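You operate a simulated robot arm through the tools that you are given. There is no shell and no other tool. Be economical: measure what you need, move in short steps, check, and stop when the job is done.

Carry out the task below with a simulated robot arm. There is one attempt and no reset: what you move stays moved.

Task
Leak-test the manifold and tighten the barbs until it holds.
Fine: press the test button, tighten the barb that the screen names, test again; end on HOLDS.

Only the result counts: the job must be done as asked and must still hold three seconds after the hand-in. Knocking over, shifting, dropping, spilling or breaking anything else fails it.

Robot
A 7-joint arm with a two-finger parallel gripper, fixed in place. Base frame: the origin is at the foot of the arm, x ahead of it, y to its left, z up. Readings come in m, degrees, newtons and seconds.
Its first joint turns from -66.0 to 66.0 degrees. Payload 2.4 kg.
The TCP is the grasp point between the finger pads, 0.03 m short of the fingertips. In the tool frame z runs along the fingers and y along their closing line. Largest opening 0.094 m; finger width 0.028, thickness 0.01; the body of the gripper, 0.05 by 0.096 m, starts 0.055 m behind the TCP.
Orientation is that of the tool frame in the base frame, as [roll, pitch, yaw] about the fixed x, y, z axes, in that order (R = Rz(yaw) Ry(pitch) Rx(roll)). With the fingers straight down and closing along the base's y, the tool's x points along the base's -x, its y along +y and its z along -z.

Tools
- The arm moves only by the tool apply_moves. Its argument "commands" is one flat list of numbers, 7 for each row, row after row: the turn, a rotation vector about the tool's x, y, z in units of 45 degrees (1.0 is 45 degrees), then the shift along the tool's x, y, z in units of 150 mm (1.0 is 150 mm), then the opening, from 0 (shut) to 1 (fully open). In form: [wx, wy, wz, tx, ty, tz, fingers, wx, wy, wz, tx, ty, tz, fingers, ...]. A call has 1 to 12 rows; each row is the pose to reach, as a shift and turn from the pose commanded when the call began, along the tool's axes at that moment. A call with a number of a shift or a turn outside -1 to 1 is refused whole. A row lasts 0.2 s, in which the tool goes at most 0.05 m and 8.6 degrees; a call with a longer step from one row to the next is refused whole, and so is a gripper value outside its range. A pose out of reach is approached as far as the arm can. The call stops where the force on the tool passes 40 N (or 10 N more than at its start, if that is more) or the arm is blocked; 0.2 s more then pass. Each finger travels about 0.153 m/s and halts on what it meets, pressing with about 34 N; the grip force reading is that of the motor and also rises with nothing between the fingers. The clock runs only during rows and for 0.2 s after the last one: add rows that repeat a pose to give the fingers time. The reply holds the time, the measured pose of the TCP, the force on the tool along the base axes, the opening and the grip force, in the units named above and with some noise.
- Cameras (640 x 400 px; columns grow to the right, rows downward): "scene" is fixed at [0.0414, 0.4777, 1.4465]; the picture's right is [-0.70, -0.71, 0.00], its down [-0.40, 0.39, -0.83] and it looks along [0.59, -0.58, -0.56] (base axes); focal length 337 px, centre (320, 200). "wrist" rides on the gripper at [0.076, 0.014, -0.102] in the tool frame; the picture's right is [-0.18, 0.98, 0.00], its down [-0.75, -0.14, -0.64] and it looks along [-0.63, -0.12, 0.77] (tool axes); focal length 243 px, centre (320, 200). There is no depth. A picture from a camera that has moved, and an enlarged one, comes with that camera's place and axes in the base frame and with its lens.
- snapshot(camera): a new picture of that camera. It takes no simulated time.
- inspect(camera, box): a new picture of the part [left, top, right, bottom] of that camera's present view, enlarged. It takes no simulated time.
- sign_off(): hands the job in; it is judged then, once.

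Go step by step. Nothing tells you positions but the pictures and the camera data: compare them with the known pose of the tool, close in by small moves and look again before you grip or let go. The budget is 120 turns and 64 pictures, counting those below and the enlarged ones. Unless the task says otherwise, let go and move clear before handing in, and close with one line.

The tools are called after "Call:" as name(argument=value, ...) on one line, values as JSON. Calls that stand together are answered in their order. apply_moves: Moves the arm, as the interface text tells. Its arguments: {"type":"object","properties":{"commands":{"type":"array","items":{"type":"number"}}},"required":["commands"]} The other tools are called the same way: snapshot (camera) takes a picture; inspect (camera, box) takes an enlarged picture of a part of a camera's view; sign_off () hands the job in.

At the start:

```text
clock: 0.0
tool_pos: [0.4566, 0.1176, 1.2093]
ee_rot: [-180.0, 0.0, -180.0]
ft_force: [0.0, -0.2, -0.2]
grip_width: 0.0941
grip_force: 0.1
```

scene: 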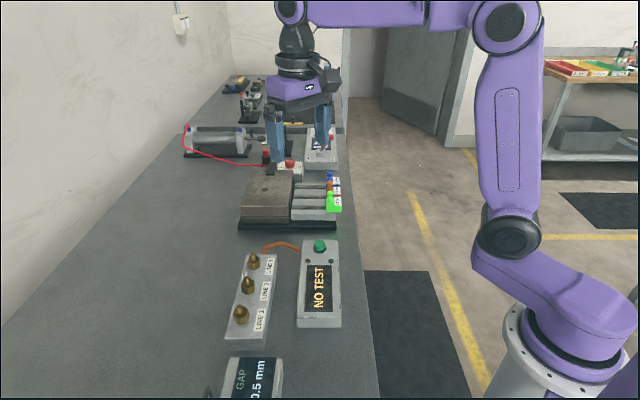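
wrist: 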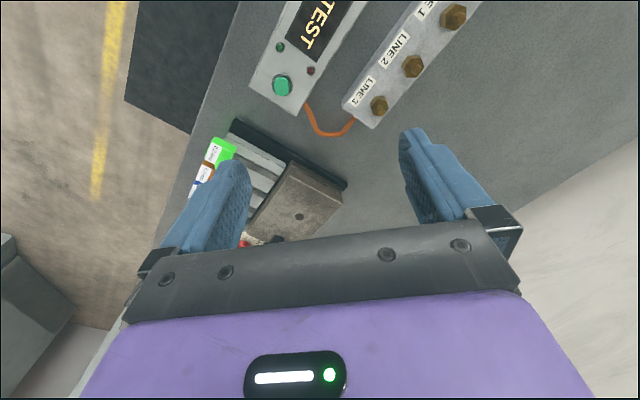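

I see the test box with its green button and the manifold with three brass barbs, in front of the arm and to its left. I'll enlarge this area to locate them precisely.

Call:
inspect(camera="scene", box=[210, 230, 360, 350])

Call:
inspect(camera="wrist", box=[240, 0, 480, 150])

```text
3.33 times, centred on (285, 290) of scene
camera zoom: at [0.0414, 0.4777, 1.4465], right [-0.7, -0.71, 0.0], down [-0.4, 0.39, -0.83], along [0.59, -0.58, -0.56], focal length 1124 px, centre (437, -100)
```

zoom: 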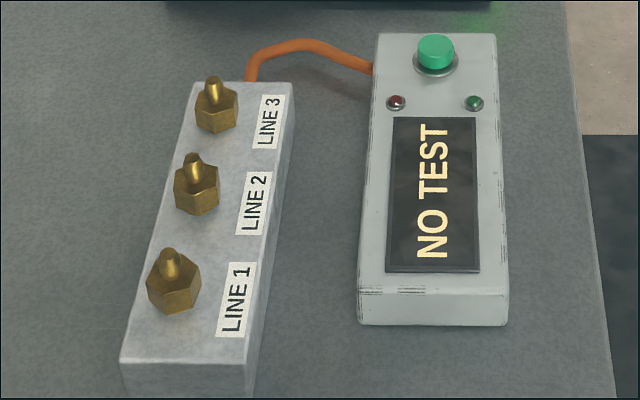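

```text
2.67 times, centred on (360, 75) of wrist
camera zoom: at [0.3817, 0.1322, 1.3121], right [0.18, 0.98, 0.0], down [0.75, -0.14, 0.64], along [0.63, -0.12, -0.77], focal length 647 px, centre (213, 533)
```

zoom: 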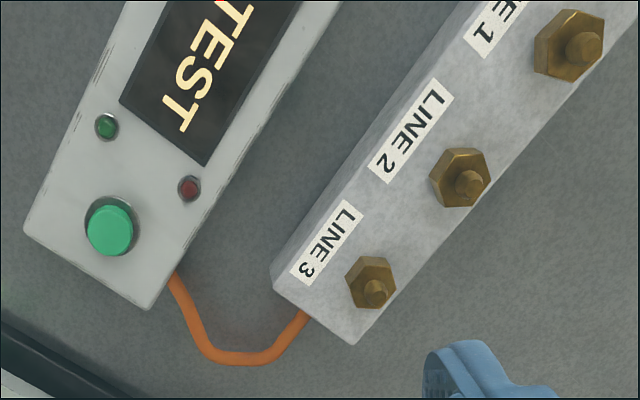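

The first fix puts the button near (0.47, 0.055) and the LINE 3 barb near (0.53, 0.20). I'll move the closed gripper above the button and refine from there.

Call:
apply_moves(commands=[0, 0, 0, -0.02, -0.1, 0.2, 0, 0, 0, 0, -0.045, -0.21, 0.4, 0, 0, 0, 0, -0.07, -0.32, 0.6, 0, 0, 0, 0, -0.09, -0.42, 0.8, 0, 0, 0, 0, -0.09, -0.42, 0.8, 0])

Call:
snapshot(camera="wrist")

Call:
snapshot(camera="scene")

```text
clock: 1.2
tool_pos: [0.4714, 0.0539, 1.0891]
ee_rot: [180.0, 0.0, -180.0]
ft_force: [0.3, 0.2, -0.4]
grip_width: 0.0
grip_force: 33.0
```

```text
59 pictures are left
camera wrist: at [0.3941, 0.0685, 1.192], right [0.18, 0.98, 0.0], down [0.75, -0.14, 0.64], along [0.63, -0.12, -0.77], focal length 243 px, centre (320, 200)
```

wrist: 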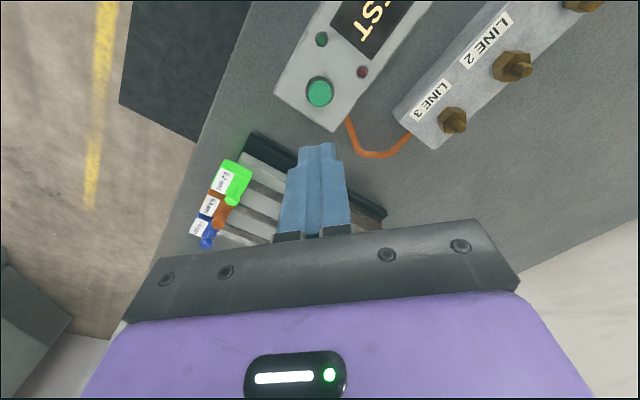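

```text
58 pictures are left
```

scene: 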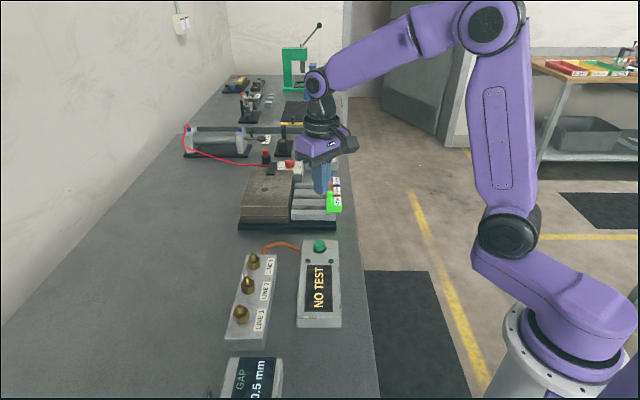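

The views agree that the button is at about (0.472, 0.053) and low, near z = 0.91. I'm already above it, so I'll lower partway and check.

Call:
apply_moves(commands=[0, 0, 0, 0, 0, 0.25, 0, 0, 0, 0, 0, 0, 0.5, 0, 0, 0, 0, 0, 0, 0.7, 0, 0, 0, 0, 0, 0, 0.7, 0])

Call:
snapshot(camera="wrist")

Call:
inspect(camera="scene", box=[210, 200, 370, 330])

```text
clock: 2.2
tool_pos: [0.4702, 0.0557, 0.9841]
ee_rot: [-179.9, 0.1, -180.0]
ft_force: [-0.6, -0.7, 0.4]
grip_width: 0.0001
grip_force: 33.3
```

```text
57 pictures are left
camera wrist: at [0.3941, 0.07, 1.087], right [0.18, 0.98, 0.0], down [0.75, -0.14, 0.64], along [0.63, -0.12, -0.77], focal length 243 px, centre (320, 200)
```

wrist: 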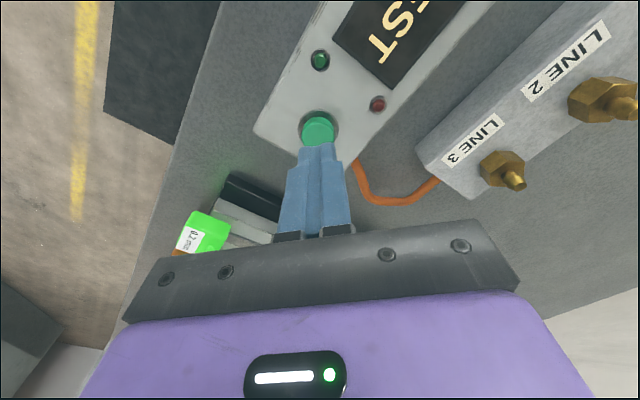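

```text
3.08 times, centred on (290, 265) of scene
camera zoom: at [0.0414, 0.4777, 1.4465], right [-0.7, -0.71, 0.0], down [-0.4, 0.39, -0.83], along [0.59, -0.58, -0.56], focal length 1037 px, centre (412, 0)
```

zoom: 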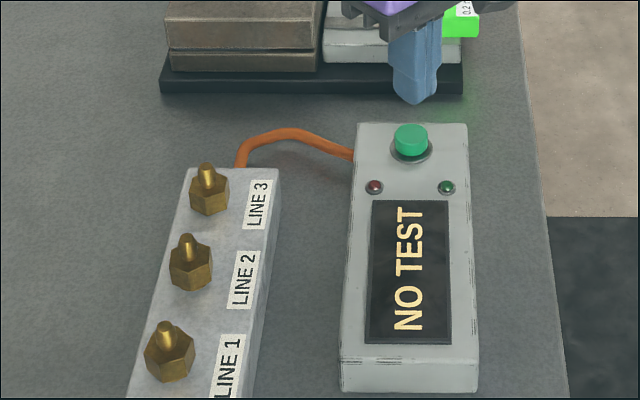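

The fingertips sit just above the button, which I estimate at (0.473, 0.053). I'll lower in small steps to press it.

Call:
apply_moves(commands=[0, 0, 0, -0.02, -0.013, 0.1, 0, 0, 0, 0, -0.02, -0.013, 0.16, 0, 0, 0, 0, -0.02, -0.013, 0.2, 0, 0, 0, 0, -0.02, -0.013, 0.24, 0, 0, 0, 0, -0.02, -0.013, 0.28, 0])

Call:
inspect(camera="scene", box=[210, 200, 370, 330])

```text
clock: 3.4
tool_pos: [0.4757, 0.054, 0.942]
ee_rot: [180.0, 0.0, -180.0]
ft_force: [-0.2, 0.1, 1.3]
grip_width: 0.0
grip_force: 33.0
```

```text
3.08 times, centred on (290, 265) of scene
camera zoom: at [0.0414, 0.4777, 1.4465], right [-0.7, -0.71, 0.0], down [-0.4, 0.39, -0.83], along [0.59, -0.58, -0.56], focal length 1037 px, centre (412, 0)
```

zoom: 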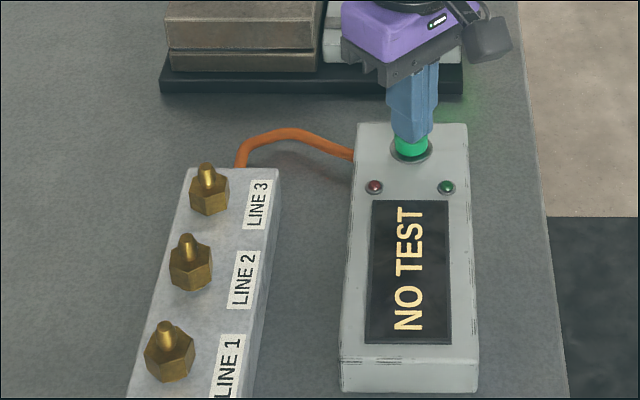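

The tips are at the button at about z = 0.912 and beginning to touch. I'll press further in small steps.

Call:
apply_moves(commands=[0, 0, 0, 0.01, 0, 0.013, 0, 0, 0, 0, 0.01, 0, 0.026, 0, 0, 0, 0, 0.01, 0, 0.04, 0, 0, 0, 0, 0.01, 0, 0.053, 0])

Call:
inspect(camera="scene", box=[210, 200, 370, 330])

```text
clock: 4.4
tool_pos: [0.4737, 0.053, 0.934]
ee_rot: [-179.9, 0.3, -180.0]
ft_force: [1.3, 0.3, 12.8]
grip_width: 0.0
grip_force: 33.5
```

```text
3.08 times, centred on (290, 265) of scene
camera zoom: at [0.0413, 0.4777, 1.4465], right [-0.7, -0.71, 0.0], down [-0.4, 0.39, -0.83], along [0.59, -0.58, -0.56], focal length 1037 px, centre (412, 0)
```

zoom: 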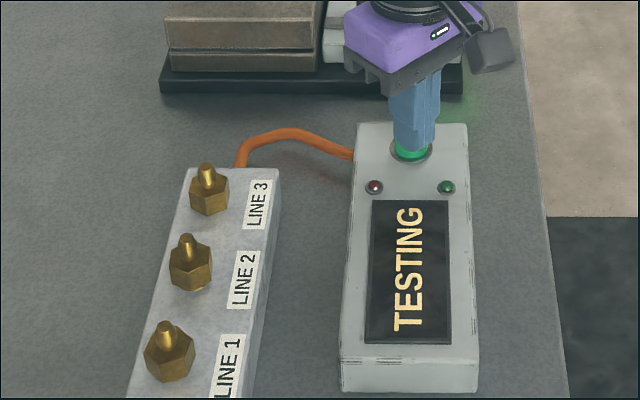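

The screen reads TESTING. I'll lift off the button and wait for the result.

Call:
apply_moves(commands=[0, 0, 0, 0, 0, -0.1, 0, 0, 0, 0, 0, 0, -0.3, 0, 0, 0, 0, 0, 0, -0.6, 0, 0, 0, 0, 0, 0.2, -0.8, 0, 0, 0, 0, 0, 0.5, -0.8, 0, 0, 0, 0, -0.1, 0.7, -0.8, 0.2, 0, 0, 0, -0.2, 0.85, -0.8, 0.4, 0, 0, 0, -0.2, 0.85, -0.8, 0.6, 0, 0, 0, -0.2, 0.85, -0.8, 0.6, 0, 0, 0, -0.2, 0.85, -0.8, 0.6])

Call:
inspect(camera="scene", box=[210, 200, 370, 330])

Call:
snapshot(camera="wrist")

```text
clock: 6.6
tool_pos: [0.5033, 0.1801, 1.0541]
ee_rot: [180.0, 0.0, -180.0]
ft_force: [0.2, -0.2, 0.1]
grip_width: 0.0564
grip_force: 0.1
```

```text
3.08 times, centred on (290, 265) of scene
camera zoom: at [0.0414, 0.4777, 1.4465], right [-0.7, -0.71, 0.0], down [-0.4, 0.39, -0.83], along [0.59, -0.58, -0.56], focal length 1037 px, centre (412, 0)
```

zoom: 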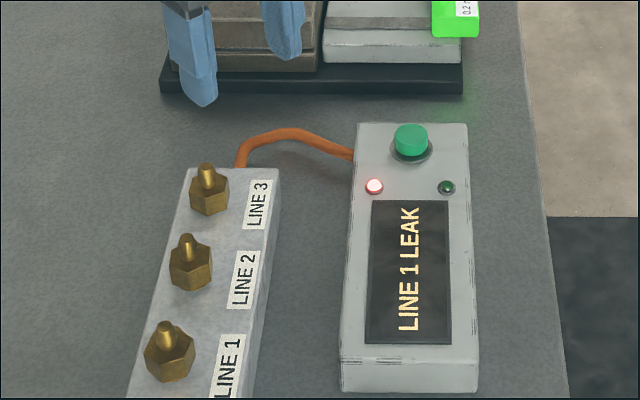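

```text
52 pictures are left
camera wrist: at [0.4262, 0.1954, 1.1565], right [0.18, 0.98, 0.0], down [0.75, -0.14, 0.64], along [0.63, -0.12, -0.77], focal length 243 px, centre (320, 200)
```

wrist: 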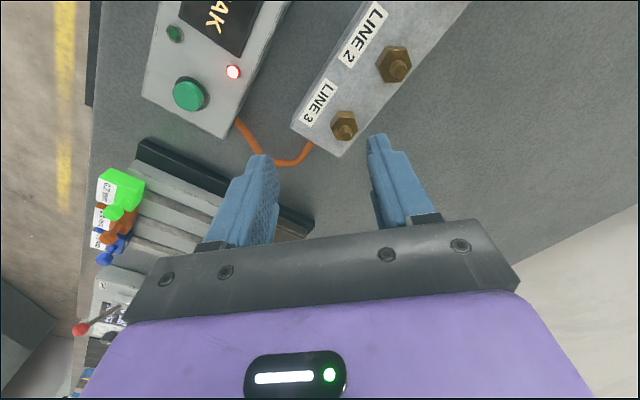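

LINE 1 leaks. I'll go above its barb, near (0.43, 0.30), and look at the hex from close up.

Call:
apply_moves(commands=[0, 0, 0, 0.13, 0.2, 0, 0.7, 0, 0, 0, 0.25, 0.4, 0, 0.7, 0, 0, 0, 0.37, 0.6, 0, 0.7, 0, 0, 0, 0.49, 0.8, 0, 0.7, 0, 0, 0, 0.49, 0.8, 0, 0.7])

Call:
snapshot(camera="wrist")

Call:
inspect(camera="scene", box=[190, 200, 350, 330])

```text
clock: 7.8
tool_pos: [0.4316, 0.3009, 1.0562]
ee_rot: [-179.9, 0.0, 179.9]
ft_force: [-0.6, 1.0, 0.5]
grip_width: 0.0657
grip_force: 0.1
```

```text
51 pictures are left
camera wrist: at [0.3547, 0.3148, 1.1585], right [0.19, 0.98, 0.0], down [0.75, -0.14, 0.64], along [0.63, -0.12, -0.77], focal length 243 px, centre (320, 200)
```

wrist: 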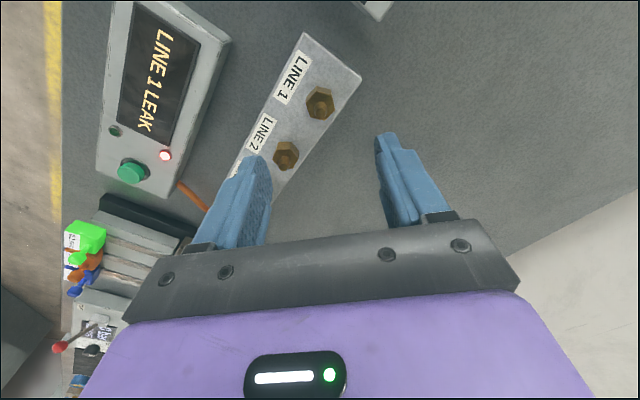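

```text
3.08 times, centred on (270, 265) of scene
camera zoom: at [0.0414, 0.4777, 1.4465], right [-0.7, -0.71, 0.0], down [-0.4, 0.39, -0.83], along [0.59, -0.58, -0.56], focal length 1037 px, centre (474, 0)
```

zoom: 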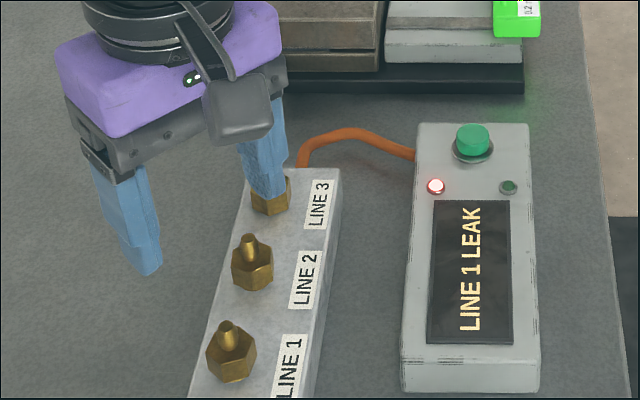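

The LINE 1 barb is at about (0.425, 0.301). I'll zoom in to find the hex orientation.

Call:
inspect(camera="wrist", box=[270, 70, 370, 135])

```text
6.15 times, centred on (320, 102) of wrist
camera zoom: at [0.3547, 0.3148, 1.1585], right [0.19, 0.98, 0.0], down [0.75, -0.14, 0.64], along [0.63, -0.12, -0.77], focal length 1493 px, centre (320, 800)
```

zoom: 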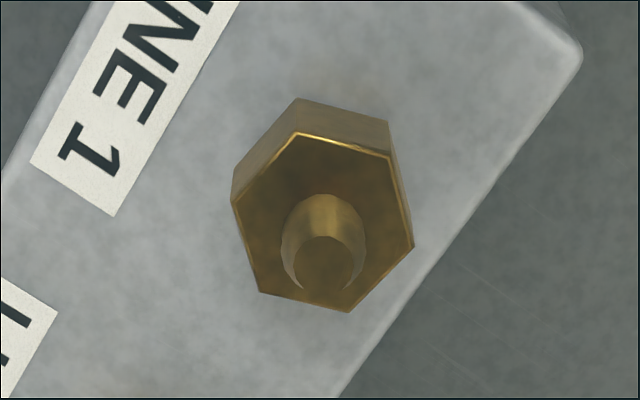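

The hex is at about (0.4345, 0.300), with its top near z = 0.921 and a flat normal at about 95°. I'll turn by about 5°, narrow the opening and lower to just above it.

Call:
apply_moves(commands=[0, 0, -0.06, -0.02, 0, 0.15, 0.5, 0, 0, -0.12, -0.02, -0.006, 0.3, 0.5, 0, 0, -0.12, -0.02, -0.006, 0.45, 0.5, 0, 0, -0.12, -0.02, -0.006, 0.45, 0.5])

Call:
snapshot(camera="wrist")

Call:
inspect(camera="scene", box=[190, 230, 310, 345])

```text
clock: 8.8
tool_pos: [0.4333, 0.2989, 0.9877]
ee_rot: [-180.0, 0.0, -174.6]
ft_force: [0.8, 1.0, -0.6]
grip_width: 0.047
grip_force: 0.0
```

```text
48 pictures are left
camera wrist: at [0.3566, 0.306, 1.0898], right [0.09, 1.0, 0.0], down [0.76, -0.07, 0.64], along [0.64, -0.06, -0.77], focal length 243 px, centre (320, 200)
```

wrist: 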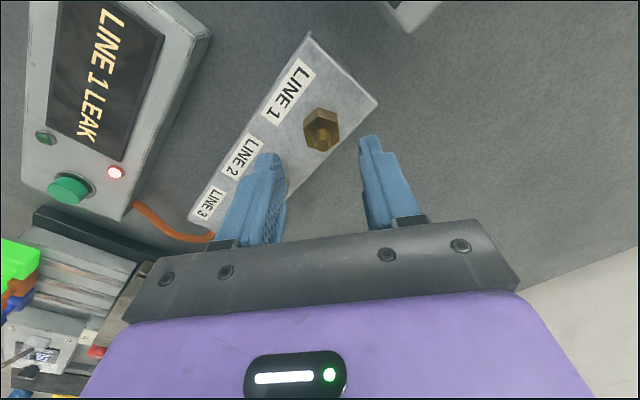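

```text
3.48 times, centred on (250, 288) of scene
camera zoom: at [0.0414, 0.4777, 1.4465], right [-0.7, -0.71, 0.0], down [-0.4, 0.39, -0.83], along [0.59, -0.58, -0.56], focal length 1173 px, centre (564, -104)
```

zoom: 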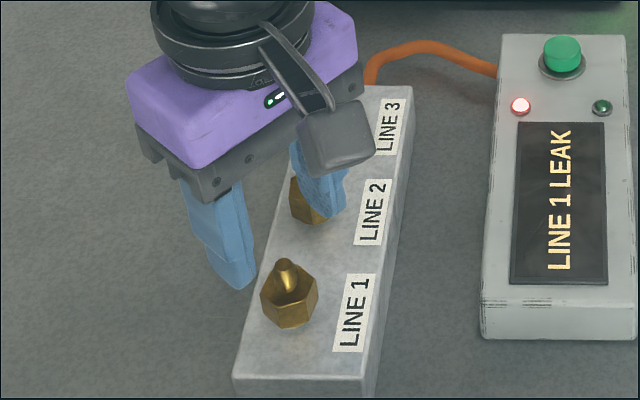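

I'll zoom in once more from this height to refine the nut's x before going down.

Call:
inspect(camera="wrist", box=[260, 90, 380, 165])

```text
5.33 times, centred on (320, 128) of wrist
camera zoom: at [0.3566, 0.306, 1.0898], right [0.09, 1.0, 0.0], down [0.76, -0.07, 0.64], along [0.64, -0.06, -0.77], focal length 1294 px, centre (320, 587)
```

zoom: 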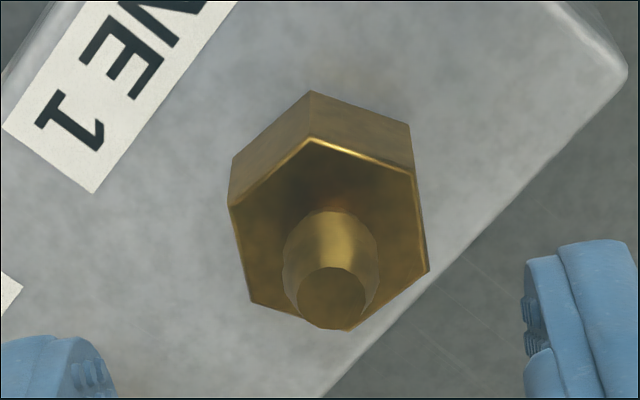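

The nut is confirmed at (0.434, 0.300), with its top at z = 0.923 and flats lined up with the fingers. I'll lower around it and close.

Call:
apply_moves(commands=[0, 0, 0, -0.004, 0.008, 0.1, 0.5, 0, 0, 0, -0.004, 0.008, 0.2, 0.5, 0, 0, 0, -0.004, 0.008, 0.31, 0.5, 0, 0, 0, -0.004, 0.008, 0.31, 0.5])

Call:
inspect(camera="wrist", box=[240, 90, 400, 190])

Call:
inspect(camera="scene", box=[190, 230, 310, 345])

```text
clock: 9.8
tool_pos: [0.4347, 0.301, 0.9404]
ee_rot: [180.0, 0.1, -174.6]
ft_force: [-0.4, 0.2, -0.1]
grip_width: 0.0468
grip_force: 0.0
```

```text
4.00 times, centred on (320, 140) of wrist
camera zoom: at [0.3567, 0.3084, 1.0431], right [0.09, 1.0, 0.0], down [0.76, -0.07, 0.64], along [0.64, -0.06, -0.77], focal length 970 px, centre (320, 440)
```

zoom: 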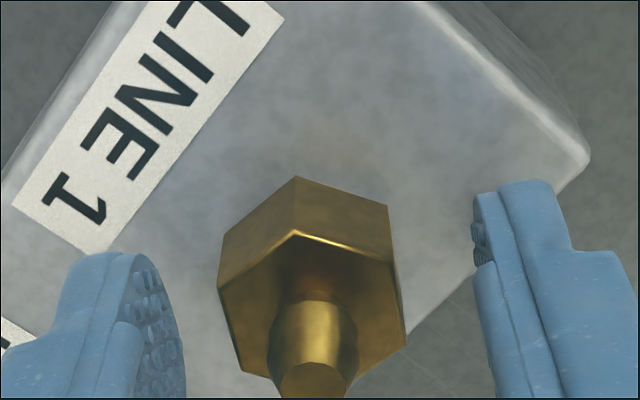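

```text
3.48 times, centred on (250, 288) of scene
camera zoom: at [0.0414, 0.4777, 1.4465], right [-0.7, -0.71, 0.0], down [-0.4, 0.39, -0.83], along [0.59, -0.58, -0.56], focal length 1173 px, centre (564, -104)
```

zoom: 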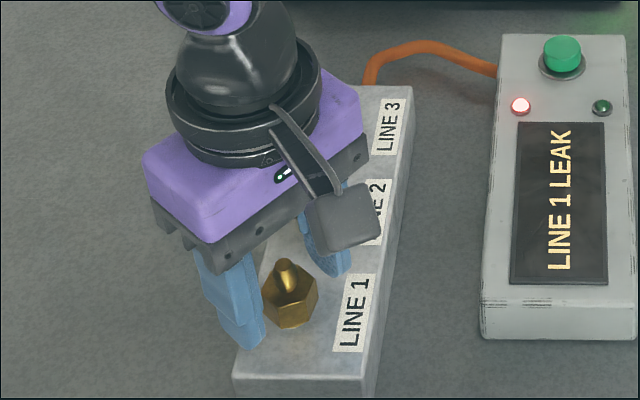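

The nut is centred between the fingers. I'll close on it.

Call:
apply_moves(commands=[0, 0, 0, 0, 0, 0, 0.35, 0, 0, 0, 0, 0, 0, 0.2, 0, 0, 0, 0, 0, 0, 0.0, 0, 0, 0, 0, 0, 0, 0.0])

```text
clock: 10.8
tool_pos: [0.4342, 0.3009, 0.9416]
ee_rot: [-179.8, -0.1, -174.8]
ft_force: [-1.2, -7.0, 1.0]
grip_width: 0.0242
grip_force: 45.1
```

Gripped: the width of 24 mm matches the flats. I'll turn clockwise as seen from above, which is about tool +z.

Call:
apply_moves(commands=[0, 0, 0.1, 0, 0, 0, 0, 0, 0, 0.2, 0, 0, 0, 0, 0, 0, 0.3, 0, 0, 0, 0, 0, 0, 0.45, 0, 0, 0, 0, 0, 0, 0.6, 0, 0, 0, 0, 0, 0, 0.6, 0, 0, 0, 0])

Call:
inspect(camera="wrist", box=[240, 90, 400, 190])

```text
clock: 12.2
tool_pos: [0.4336, 0.3, 0.9404]
ee_rot: [179.9, 0.1, 158.4]
ft_force: [13.7, -5.8, -16.6]
grip_width: 0.0242
grip_force: 44.4
```

```text
4.00 times, centred on (320, 140) of wrist
camera zoom: at [0.3682, 0.3419, 1.0432], right [0.54, 0.84, 0.0], down [0.65, -0.41, 0.64], along [0.54, -0.34, -0.77], focal length 970 px, centre (320, 440)
```

zoom: 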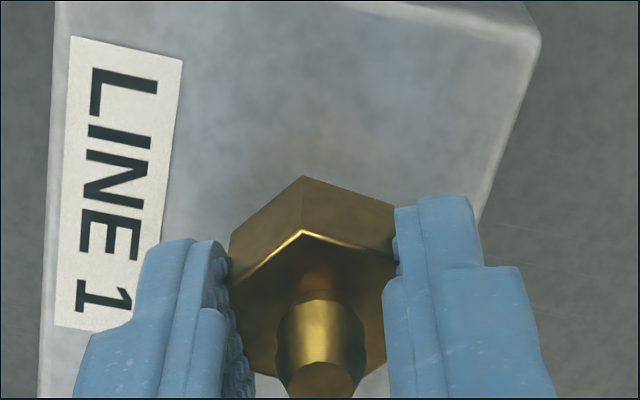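

The nut follows the turn with moderate force. I'll continue clockwise and ease down slightly.

Call:
apply_moves(commands=[0, 0, 0.13, 0, 0, 0.003, 0, 0, 0, 0.26, 0, 0, 0.004, 0, 0, 0, 0.4, 0, 0, 0.005, 0, 0, 0, 0.53, 0, 0, 0.006, 0, 0, 0, 0.66, 0, 0, 0.007, 0, 0, 0, 0.66, 0, 0, 0.007, 0])

Call:
inspect(camera="wrist", box=[240, 90, 400, 190])

```text
clock: 13.6
tool_pos: [0.4356, 0.3005, 0.9414]
ee_rot: [179.8, 0.0, 128.5]
ft_force: [19.2, -4.8, -4.3]
grip_width: 0.0244
grip_force: 45.0
```

```text
4.00 times, centred on (320, 140) of wrist
camera zoom: at [0.3975, 0.3692, 1.0425], right [0.88, 0.47, 0.0], down [0.36, -0.68, 0.64], along [0.3, -0.57, -0.77], focal length 970 px, centre (320, 440)
```

zoom: 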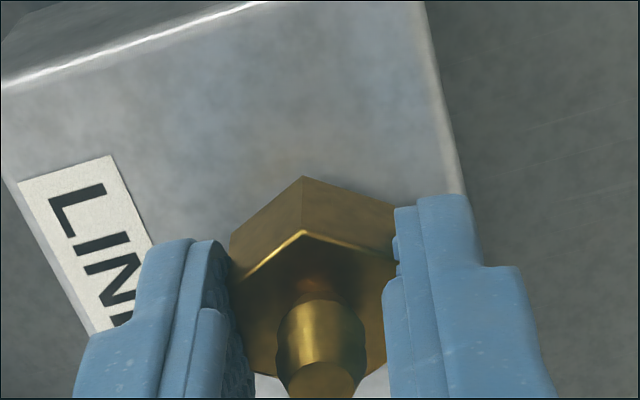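

The nut has turned about 57° with no stop felt. To avoid over-tightening I'll release, lift and test now.

Call:
apply_moves(commands=[0, 0, 0, 0, 0, 0, 0.25, 0, 0, 0, 0, 0, 0, 0.5, 0, 0, 0, 0, 0, 0, 0.5, 0, 0, 0, 0, 0, -0.2, 0.5, 0, 0, 0, 0, 0, -0.5, 0.5, 0, 0, 0, 0, 0, -0.8, 0.5])

Call:
inspect(camera="scene", box=[190, 230, 350, 350])

```text
clock: 15.0
tool_pos: [0.4349, 0.2989, 1.0596]
ee_rot: [-180.0, 0.0, 128.7]
ft_force: [0.3, -0.7, -0.2]
grip_width: 0.0469
grip_force: 0.0
```

```text
3.33 times, centred on (270, 290) of scene
camera zoom: at [0.0414, 0.4777, 1.4465], right [-0.7, -0.71, 0.0], down [-0.4, 0.39, -0.83], along [0.59, -0.58, -0.56], focal length 1124 px, centre (487, -100)
```

zoom: 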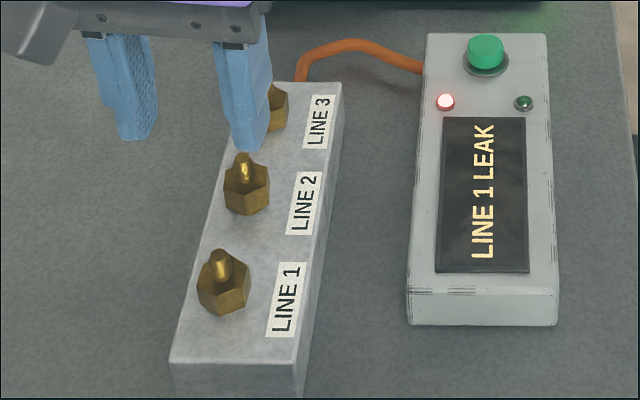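

Now I'll travel to the button in two legs, turning the wrist back on the way.

Call:
apply_moves(commands=[0, 0, -0.17, -0.12, -0.07, 0, 0.3, 0, 0, -0.34, -0.24, -0.14, 0, 0.1, 0, 0, -0.5, -0.36, -0.21, 0, 0, 0, 0, -0.67, -0.48, -0.27, 0, 0, 0, 0, -0.84, -0.6, -0.34, 0, 0, 0, 0, -1.0, -0.72, -0.41, 0, 0, 0, 0, -1.0, -0.72, -0.41, 0, 0])

```text
clock: 16.6
tool_pos: [0.4535, 0.1788, 1.0596]
ee_rot: [-180.0, 0.0, 173.8]
ft_force: [-0.3, 0.0, -0.1]
grip_width: 0.0
grip_force: 33.0
```

Call:
apply_moves(commands=[0, 0, -0.05, -0.06, -0.22, 0, 0, 0, 0, -0.1, -0.13, -0.48, 0, 0, 0, 0, -0.138, -0.19, -0.7, 0, 0, 0, 0, -0.138, -0.223, -0.816, 0.1, 0, 0, 0, -0.138, -0.223, -0.816, 0.35, 0, 0, 0, -0.138, -0.223, -0.816, 0.6, 0, 0, 0, -0.138, -0.223, -0.816, 0.72, 0, 0, 0, -0.138, -0.223, -0.816, 0.72, 0])

Call:
inspect(camera="scene", box=[210, 200, 370, 330])

```text
clock: 18.4
tool_pos: [0.4719, 0.0542, 0.9511]
ee_rot: [179.9, 0.0, 179.8]
ft_force: [0.0, 0.1, -0.4]
grip_width: 0.0
grip_force: 32.6
```

```text
3.08 times, centred on (290, 265) of scene
camera zoom: at [0.0414, 0.4777, 1.4465], right [-0.7, -0.71, 0.0], down [-0.4, 0.39, -0.83], along [0.59, -0.58, -0.56], focal length 1037 px, centre (412, 0)
```

zoom: 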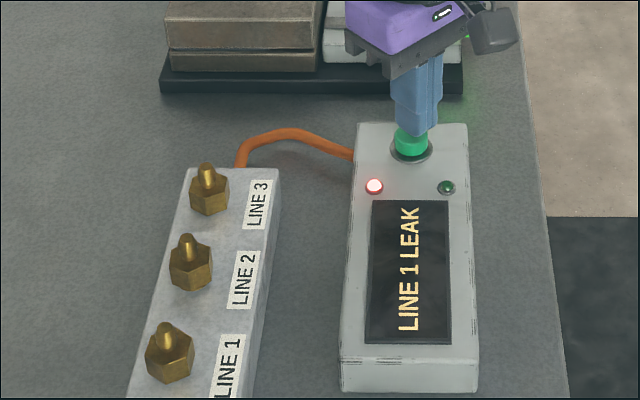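

The tips are right above the button. I'll press to the depth that worked before, then lift and move clear.

Call:
apply_moves(commands=[0, 0, 0, -0.01, -0.005, 0.05, 0, 0, 0, 0, -0.01, -0.005, 0.08, 0, 0, 0, 0, -0.01, -0.005, 0.1, 0, 0, 0, 0, -0.01, -0.005, 0.115, 0, 0, 0, 0, -0.01, -0.005, 0.115, 0, 0, 0, 0, -0.01, -0.005, 0.05, 0, 0, 0, 0, 0, 0, -0.2, 0, 0, 0, 0, 0, 0, -0.5, 0, 0, 0, 0, 0, 0, -0.7, 0, 0, 0, 0, 0, 0.2, -0.7, 0, 0, 0, 0, 0, 0.5, -0.7, 0.2, 0, 0, 0, 0, 0.8, -0.7, 0.5])

Call:
inspect(camera="scene", box=[190, 230, 350, 350])

```text
clock: 21.0
tool_pos: [0.4733, 0.1723, 1.0588]
ee_rot: [180.0, 0.1, 179.8]
ft_force: [0.0, 0.7, 0.0]
grip_width: 0.0472
grip_force: 0.1
```

```text
3.33 times, centred on (270, 290) of scene
camera zoom: at [0.0415, 0.4777, 1.4464], right [-0.7, -0.71, 0.0], down [-0.4, 0.39, -0.83], along [0.59, -0.58, -0.56], focal length 1124 px, centre (487, -100)
```

zoom: 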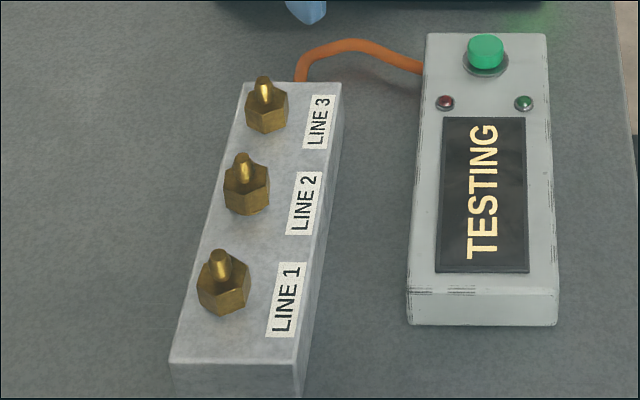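

The test is running. I'll move towards LINE 2, midway along the manifold, while waiting.

Call:
apply_moves(commands=[0, 0, 0, 0, 0.25, 0, 0.5, 0, 0, 0, -0.03, 0.5, 0, 0.5, 0, 0, 0, -0.03, 0.5, 0, 0.5, 0, 0, 0, -0.03, 0.5, 0, 0.5, 0, 0, 0, -0.03, 0.5, 0, 0.5])

Call:
snapshot(camera="wrist")

Call:
inspect(camera="scene", box=[190, 230, 350, 350])

```text
clock: 22.2
tool_pos: [0.4769, 0.248, 1.057]
ee_rot: [180.0, 0.0, 179.8]
ft_force: [-0.3, -0.4, 0.1]
grip_width: 0.047
grip_force: 0.0
```

```text
38 pictures are left
camera wrist: at [0.4009, 0.2619, 1.1598], right [0.19, 0.98, 0.0], down [0.75, -0.14, 0.64], along [0.63, -0.12, -0.77], focal length 243 px, centre (320, 200)
```

wrist: 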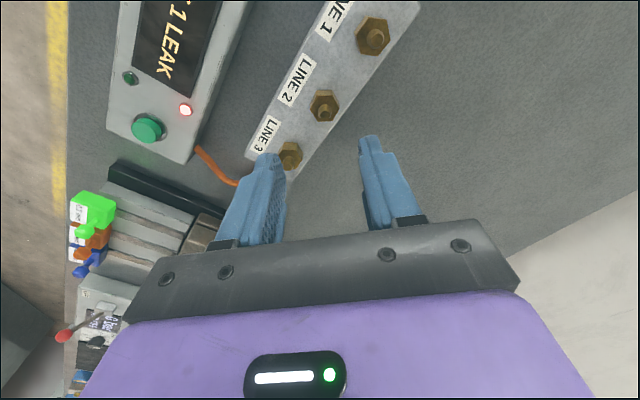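

```text
3.33 times, centred on (270, 290) of scene
camera zoom: at [0.0414, 0.4777, 1.4465], right [-0.7, -0.71, 0.0], down [-0.4, 0.39, -0.83], along [0.59, -0.58, -0.56], focal length 1124 px, centre (487, -100)
```

zoom: 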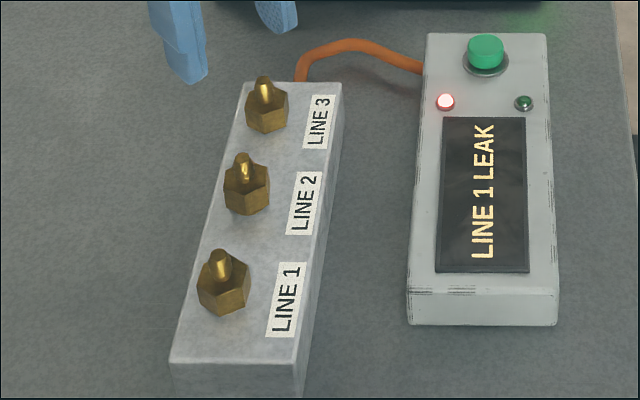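

LINE 1 still leaks, so I'll go back and tighten it further. By my count its flat normal is now near 98°; I'll hover just above and check.

Call:
apply_moves(commands=[0, 0, -0.1, 0.14, 0.17, 0, 0.5, 0, 0, -0.19, 0.286, 0.347, 0.1, 0.5, 0, 0, -0.19, 0.286, 0.347, 0.3, 0.5, 0, 0, -0.19, 0.286, 0.347, 0.47, 0.5, 0, 0, -0.19, 0.286, 0.347, 0.47, 0.5])

Call:
inspect(camera="wrist", box=[260, 90, 380, 165])

```text
clock: 23.4
tool_pos: [0.4355, 0.2981, 0.9886]
ee_rot: [-180.0, 0.0, -171.6]
ft_force: [0.2, 0.2, -0.3]
grip_width: 0.0471
grip_force: 0.0
```

```text
5.33 times, centred on (320, 128) of wrist
camera zoom: at [0.3582, 0.3016, 1.0911], right [0.04, 1.0, 0.0], down [0.77, -0.03, 0.64], along [0.64, -0.02, -0.77], focal length 1294 px, centre (320, 587)
```

zoom: 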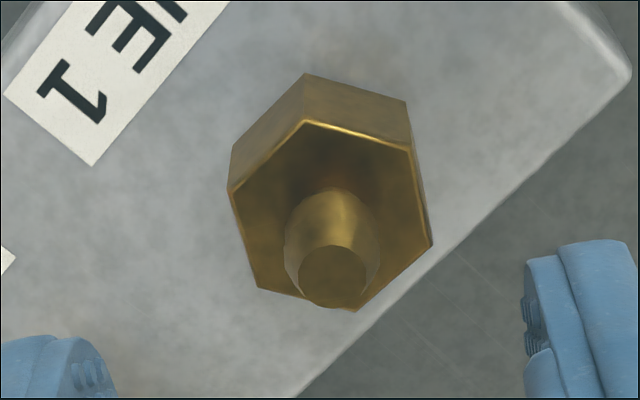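

The nut sits at (0.433, 0.301) with a normal near 101°. I'll adjust by 2.5°, lower and grip.

Call:
apply_moves(commands=[0, 0, -0.055, 0.005, 0.014, 0.1, 0.5, 0, 0, -0.055, 0.005, 0.014, 0.2, 0.5, 0, 0, -0.055, 0.005, 0.014, 0.32, 0.5, 0, 0, -0.055, 0.005, 0.014, 0.32, 0.5, 0, 0, -0.055, 0.005, 0.014, 0.32, 0.35, 0, 0, -0.055, 0.005, 0.014, 0.32, 0.2, 0, 0, -0.055, 0.005, 0.014, 0.32, 0, 0, 0, -0.055, 0.005, 0.014, 0.32, 0])

```text
clock: 25.2
tool_pos: [0.4351, 0.3012, 0.9377]
ee_rot: [179.9, -0.1, -169.2]
ft_force: [0.4, -0.5, -1.1]
grip_width: 0.0246
grip_force: 45.1
```

Well centred: the side forces are near zero. I'll turn clockwise 43° and watch the load.

Call:
apply_moves(commands=[0, 0, 0.12, 0, 0, 0, 0, 0, 0, 0.24, 0, 0, 0, 0, 0, 0, 0.36, 0, 0, 0, 0, 0, 0, 0.48, 0, 0, 0, 0, 0, 0, 0.6, 0, 0, 0, 0, 0, 0, 0.72, 0, 0, 0, 0, 0, 0, 0.84, 0, 0, 0, 0, 0, 0, 0.96, 0, 0, 0, 0, 0, 0, 0.96, 0, 0, 0, 0])

Call:
inspect(camera="wrist", box=[240, 90, 400, 190])

```text
clock: 27.2
tool_pos: [0.4342, 0.3004, 0.9371]
ee_rot: [180.0, 0.0, 147.5]
ft_force: [14.7, -13.7, -15.9]
grip_width: 0.0242
grip_force: 45.1
```

```text
4.00 times, centred on (320, 140) of wrist
camera zoom: at [0.3775, 0.3536, 1.0397], right [0.68, 0.73, 0.0], down [0.56, -0.52, 0.64], along [0.47, -0.44, -0.77], focal length 970 px, centre (320, 440)
```

zoom: 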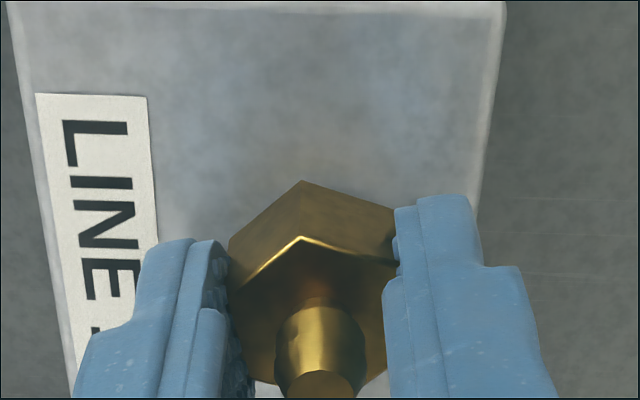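

The nut keeps following, with about 97° turned in total. I'll continue another 30°, easing down slightly.

Call:
apply_moves(commands=[0, 0, 0.12, 0, 0, 0.004, 0, 0, 0, 0.24, 0, 0, 0.005, 0, 0, 0, 0.36, 0, 0, 0.006, 0, 0, 0, 0.48, 0, 0, 0.007, 0, 0, 0, 0.6, 0, 0, 0.008, 0, 0, 0, 0.68, 0, 0, 0.008, 0, 0, 0, 0.68, 0, 0, 0.008, 0])

```text
clock: 28.8
tool_pos: [0.4321, 0.3037, 0.9368]
ee_rot: [180.0, -0.2, 117.1]
ft_force: [10.9, 9.0, -11.8]
grip_width: 0.027
grip_force: 44.9
```

The grip width rose to 27 mm and the tool shifted, so the fingers may be riding over the corners. I'll look.

Call:
inspect(camera="wrist", box=[240, 90, 400, 190])

```text
4.00 times, centred on (320, 140) of wrist
camera zoom: at [0.4103, 0.3781, 1.0397], right [0.96, 0.29, 0.0], down [0.22, -0.74, 0.64], along [0.18, -0.61, -0.77], focal length 970 px, centre (320, 440)
```

zoom: 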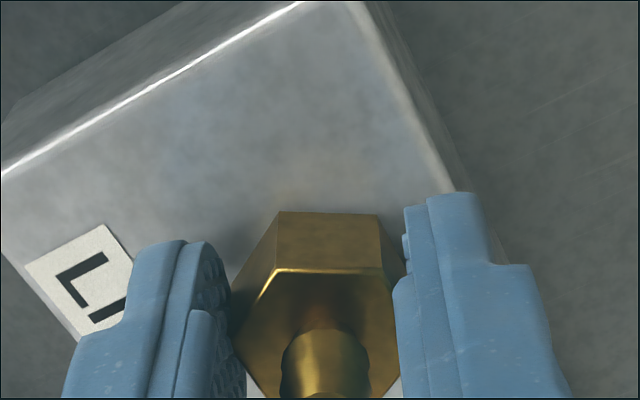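

The nut stopped turning and the fingers slipped, so it's snug at its stop. I'll release, lift and test again.

Call:
apply_moves(commands=[0, 0, 0, 0, 0, 0, 0.35, 0, 0, 0, 0, 0, 0, 0.5, 0, 0, 0, 0, 0, 0, 0.5, 0, 0, 0, 0, 0, -0.2, 0.5, 0, 0, 0, 0, 0, -0.5, 0.5, 0, 0, 0, 0, 0, -0.8, 0.5])

```text
clock: 30.2
tool_pos: [0.429, 0.2991, 1.0526]
ee_rot: [-179.9, 0.0, 117.1]
ft_force: [-0.5, -0.2, -0.1]
grip_width: 0.0468
grip_force: 0.0
```

Call:
apply_moves(commands=[0, 0, -0.17, -0.13, -0.04, 0, 0.3, 0, 0, -0.34, -0.27, -0.08, 0, 0.1, 0, 0, -0.5, -0.4, -0.12, 0, 0, 0, 0, -0.67, -0.53, -0.16, 0, 0, 0, 0, -0.84, -0.66, -0.2, 0, 0, 0, 0, -1.0, -0.795, -0.239, 0, 0, 0, 0, -1.0, -0.795, -0.239, 0, 0])

```text
clock: 31.8
tool_pos: [0.4572, 0.1804, 1.0565]
ee_rot: [-180.0, -0.1, 162.3]
ft_force: [-0.3, -0.5, -0.4]
grip_width: 0.0
grip_force: 33.0
```

Call:
apply_moves(commands=[0, 0, -0.13, -0.11, -0.22, 0, 0, 0, 0, -0.26, -0.22, -0.46, 0, 0, 0, 0, -0.39, -0.33, -0.69, 0, 0, 0, 0, -0.39, -0.366, -0.768, 0.1, 0, 0, 0, -0.39, -0.366, -0.768, 0.35, 0, 0, 0, -0.39, -0.366, -0.768, 0.6, 0, 0, 0, -0.39, -0.366, -0.768, 0.69, 0, 0, 0, -0.39, -0.366, -0.768, 0.69, 0])

Call:
inspect(camera="scene", box=[210, 200, 370, 330])

```text
clock: 33.6
tool_pos: [0.4733, 0.053, 0.9515]
ee_rot: [-180.0, 0.0, 179.6]
ft_force: [-0.6, 0.3, -0.1]
grip_width: 0.0001
grip_force: 32.7
```

```text
3.08 times, centred on (290, 265) of scene
camera zoom: at [0.0414, 0.4777, 1.4465], right [-0.7, -0.71, 0.0], down [-0.4, 0.39, -0.83], along [0.59, -0.58, -0.56], focal length 1037 px, centre (412, 0)
```

zoom: 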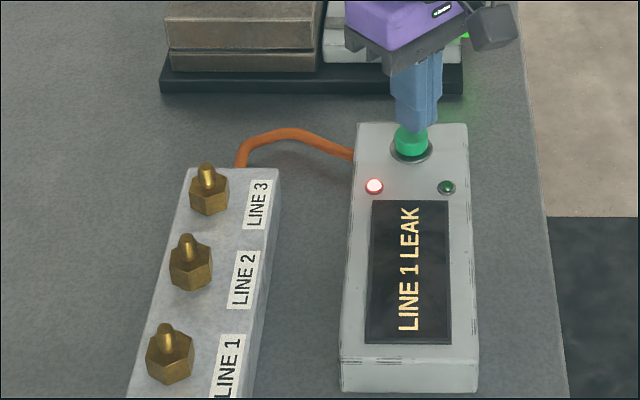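

Call:
apply_moves(commands=[0, 0, 0, 0, 0, 0.05, 0, 0, 0, 0, 0, 0, 0.08, 0, 0, 0, 0, 0, 0, 0.1, 0, 0, 0, 0, 0, 0, 0.115, 0, 0, 0, 0, 0, 0, 0.115, 0, 0, 0, 0, 0, 0, 0.05, 0, 0, 0, 0, 0, 0, -0.2, 0, 0, 0, 0, 0, 0, -0.5, 0, 0, 0, 0, 0, 0, -0.7, 0, 0, 0, 0, 0, 0.2, -0.7, 0, 0, 0, 0, 0, 0.5, -0.7, 0.2, 0, 0, 0, 0, 0.8, -0.7, 0.5])

Call:
apply_moves(commands=[0, 0, 0, 0, 0.25, 0, 0.5, 0, 0, 0, -0.03, 0.5, 0, 0.5, 0, 0, 0, -0.03, 0.5, 0, 0.5, 0, 0, 0, -0.03, 0.5, 0, 0.5, 0, 0, 0, -0.03, 0.5, 0, 0.5])

Call:
inspect(camera="scene", box=[190, 230, 350, 350])

```text
clock: 36.2
tool_pos: [0.4745, 0.1736, 1.0565]
ee_rot: [180.0, -0.1, 179.6]
ft_force: [0.0, 0.7, 0.7]
grip_width: 0.0469
grip_force: 0.1
```

```text
clock: 37.4
tool_pos: [0.4767, 0.2479, 1.059]
ee_rot: [180.0, 0.0, 179.7]
ft_force: [0.0, 0.3, 0.4]
grip_width: 0.0469
grip_force: 0.1
```

```text
3.33 times, centred on (270, 290) of scene
camera zoom: at [0.0414, 0.4777, 1.4465], right [-0.7, -0.71, 0.0], down [-0.4, 0.39, -0.83], along [0.59, -0.58, -0.56], focal length 1124 px, centre (487, -100)
```

zoom: 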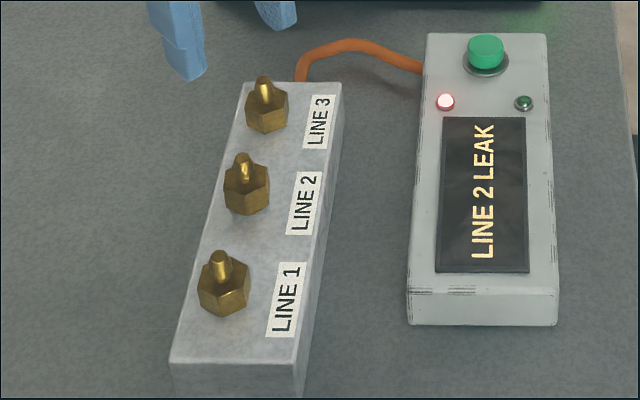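

LINE 1 holds now and the screen names LINE 2. I'll take a close look at its nut.

Call:
inspect(camera="wrist", box=[275, 72, 375, 137])

```text
6.15 times, centred on (325, 104) of wrist
camera zoom: at [0.4016, 0.2621, 1.1619], right [0.19, 0.98, 0.0], down [0.75, -0.15, 0.64], along [0.63, -0.12, -0.77], focal length 1493 px, centre (289, 788)
```

zoom: 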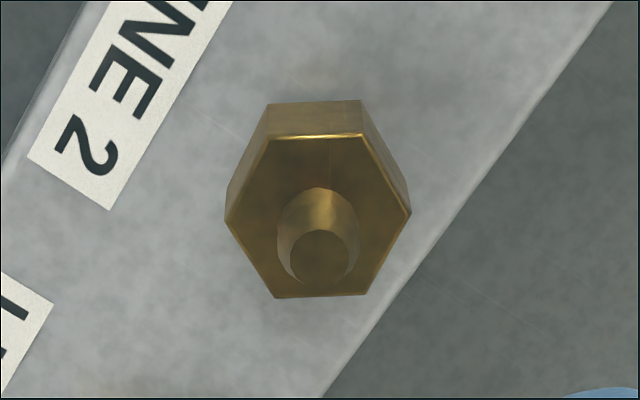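

LINE 2's nut is at about (0.4825, 0.251) with a flat normal at 111.5°. I'll turn by 21.8°, hover and check.

Call:
apply_moves(commands=[0, 0, -0.16, -0.04, 0.021, 0.1, 0.5, 0, 0, -0.32, -0.04, 0.021, 0.25, 0.5, 0, 0, -0.484, -0.04, 0.021, 0.4, 0.5, 0, 0, -0.484, -0.04, 0.021, 0.48, 0.5, 0, 0, -0.484, -0.04, 0.021, 0.48, 0.5])

Call:
inspect(camera="wrist", box=[260, 90, 380, 165])

```text
clock: 38.6
tool_pos: [0.4851, 0.2519, 0.9859]
ee_rot: [179.9, -0.1, -158.5]
ft_force: [0.4, 0.2, -0.3]
grip_width: 0.047
grip_force: 0.0
```

```text
5.33 times, centred on (320, 128) of wrist
camera zoom: at [0.4095, 0.2373, 1.0893], right [-0.19, 0.98, 0.0], down [0.75, 0.14, 0.64], along [0.63, 0.12, -0.77], focal length 1294 px, centre (320, 587)
```

zoom: 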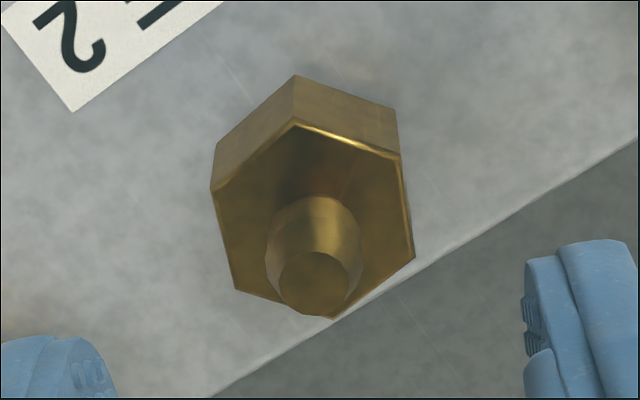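

Orientation matches. I'll shift about 2.5 mm to centre, lower and grip.

Call:
apply_moves(commands=[0, 0, 0, 0.017, -0.003, 0.1, 0.5, 0, 0, 0, 0.017, -0.003, 0.2, 0.5, 0, 0, 0, 0.017, -0.003, 0.31, 0.5, 0, 0, 0, 0.017, -0.003, 0.31, 0.5, 0, 0, 0, 0.017, -0.003, 0.31, 0.35, 0, 0, 0, 0.017, -0.003, 0.31, 0.2, 0, 0, 0, 0.017, -0.003, 0.31, 0, 0, 0, 0, 0.017, -0.003, 0.31, 0])

```text
clock: 40.4
tool_pos: [0.4834, 0.2491, 0.9382]
ee_rot: [-180.0, 0.0, -158.5]
ft_force: [-2.1, 4.1, -2.0]
grip_width: 0.0244
grip_force: 45.3
```

Call:
apply_moves(commands=[0, 0, 0.12, 0, 0, 0, 0, 0, 0, 0.24, 0, 0, 0, 0, 0, 0, 0.36, 0, 0, 0, 0, 0, 0, 0.48, 0, 0, 0, 0, 0, 0, 0.6, 0, 0, 0, 0, 0, 0, 0.72, 0, 0, 0, 0, 0, 0, 0.84, 0, 0, 0, 0, 0, 0, 0.96, 0, 0, 0, 0, 0, 0, 0.96, 0, 0, 0, 0])

Call:
apply_moves(commands=[0, 0, 0.12, 0, 0, 0.003, 0, 0, 0, 0.24, 0, 0, 0.004, 0, 0, 0, 0.36, 0, 0, 0.005, 0, 0, 0, 0.48, 0, 0, 0.005, 0, 0, 0, 0.6, 0, 0, 0.005, 0, 0, 0, 0.6, 0, 0, 0.005, 0])

Call:
inspect(camera="wrist", box=[240, 90, 400, 190])

```text
clock: 42.4
tool_pos: [0.4842, 0.2512, 0.9401]
ee_rot: [179.7, 0.1, 158.1]
ft_force: [15.6, 16.2, -14.2]
grip_width: 0.0245
grip_force: 45.2
```

```text
clock: 43.8
tool_pos: [0.4828, 0.2519, 0.9377]
ee_rot: [179.6, 0.0, 131.1]
ft_force: [11.9, 15.5, -6.1]
grip_width: 0.0243
grip_force: 44.9
```

```text
4.00 times, centred on (320, 140) of wrist
camera zoom: at [0.4434, 0.3178, 1.0411], right [0.86, 0.51, 0.01], down [0.39, -0.66, 0.64], along [0.33, -0.55, -0.77], focal length 970 px, centre (320, 440)
```

zoom: 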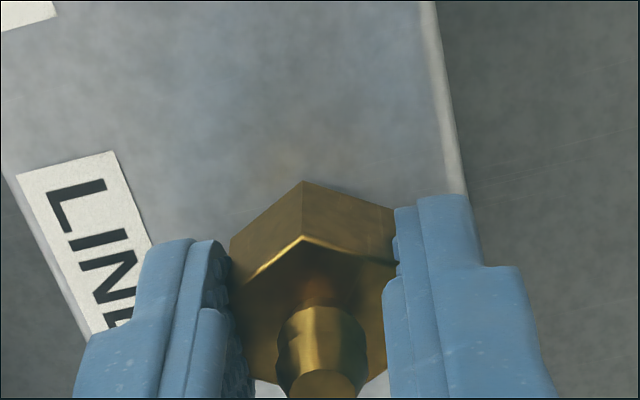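

70° turned with a solid grip. I'll continue until the stop shows up.

Call:
apply_moves(commands=[0, 0, 0.12, 0, 0, 0, 0, 0, 0, 0.24, 0, 0, 0, 0, 0, 0, 0.36, 0, 0, 0.002, 0, 0, 0, 0.44, 0, 0, 0.002, 0, 0, 0, 0.44, 0, 0, 0.002, 0])

Call:
inspect(camera="wrist", box=[240, 90, 400, 190])

```text
clock: 45.0
tool_pos: [0.4849, 0.2521, 0.9386]
ee_rot: [179.5, -0.2, 111.4]
ft_force: [18.6, 22.5, -18.4]
grip_width: 0.0244
grip_force: 44.9
```

```text
4.00 times, centred on (320, 140) of wrist
camera zoom: at [0.4681, 0.3271, 1.0412], right [0.98, 0.19, 0.01], down [0.14, -0.76, 0.64], along [0.13, -0.63, -0.77], focal length 970 px, centre (320, 440)
```

zoom: 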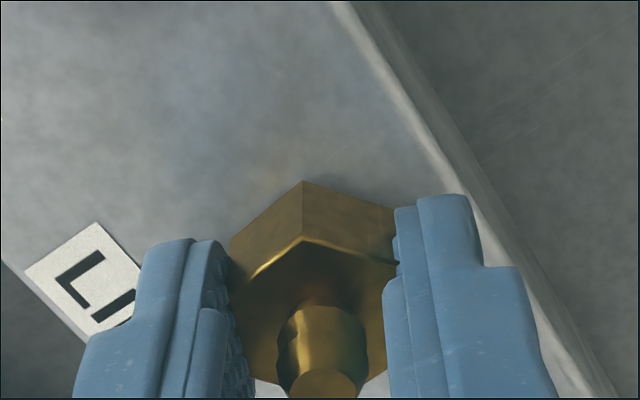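

90° turned and no slip yet. Another 16°.

Call:
apply_moves(commands=[0, 0, 0.1, 0, 0, 0, 0, 0, 0, 0.2, 0, 0, 0, 0, 0, 0, 0.28, 0, 0, 0, 0, 0, 0, 0.36, 0, 0, 0, 0, 0, 0, 0.36, 0, 0, 0, 0])

Call:
inspect(camera="wrist", box=[240, 90, 400, 190])

```text
clock: 46.0
tool_pos: [0.4841, 0.2514, 0.9386]
ee_rot: [179.4, -0.3, 96.1]
ft_force: [7.5, 4.5, -12.7]
grip_width: 0.0246
grip_force: 45.0
stopped in row 4: the force on the tool passed its limit (the readings are from after the stop); the commanded pose is now the measured one
```

```text
4.00 times, centred on (320, 140) of wrist
camera zoom: at [0.4888, 0.3282, 1.0412], right [1.0, -0.08, 0.01], down [-0.06, -0.77, 0.64], along [-0.04, -0.64, -0.77], focal length 970 px, centre (320, 440)
```

zoom: 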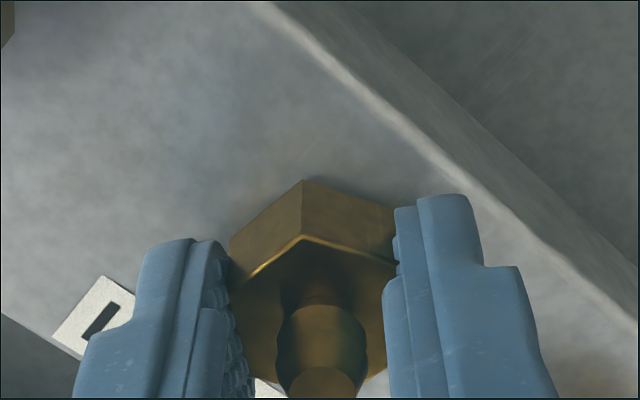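

The force limit tripped at about 105° of turn, similar to LINE 1's stop. I'll release, lift and go test.

Call:
apply_moves(commands=[0, 0, 0, 0, 0, 0, 0.35, 0, 0, 0, 0, 0, 0, 0.5, 0, 0, 0, 0, 0, 0, 0.5, 0, 0, 0, 0, 0, -0.2, 0.5, 0, 0, 0, 0, 0, -0.5, 0.5, 0, 0, 0, 0, 0, -0.78, 0.5, 0, 0, 0, 0, 0, -0.78, 0.5])

```text
clock: 47.6
tool_pos: [0.4822, 0.2499, 1.058]
ee_rot: [179.6, -0.3, 96.1]
ft_force: [-0.1, 0.9, 0.5]
grip_width: 0.0473
grip_force: 0.1
```

Call:
apply_moves(commands=[0, 0, -0.17, -0.11, -0.02, 0, 0.3, 0, 0, -0.34, -0.22, -0.04, 0, 0.1, 0, 0, -0.5, -0.33, -0.05, 0, 0, 0, 0, -0.67, -0.44, -0.07, 0, 0, 0, 0, -0.84, -0.55, -0.09, 0, 0, 0, 0, -1.0, -0.646, -0.1, 0, 0, 0, 0, -1.0, -0.646, -0.1, 0, 0])

```text
clock: 49.2
tool_pos: [0.479, 0.1534, 1.0566]
ee_rot: [179.6, 0.1, 141.2]
ft_force: [0.2, -0.4, 0.2]
grip_width: 0.0
grip_force: 32.6
```

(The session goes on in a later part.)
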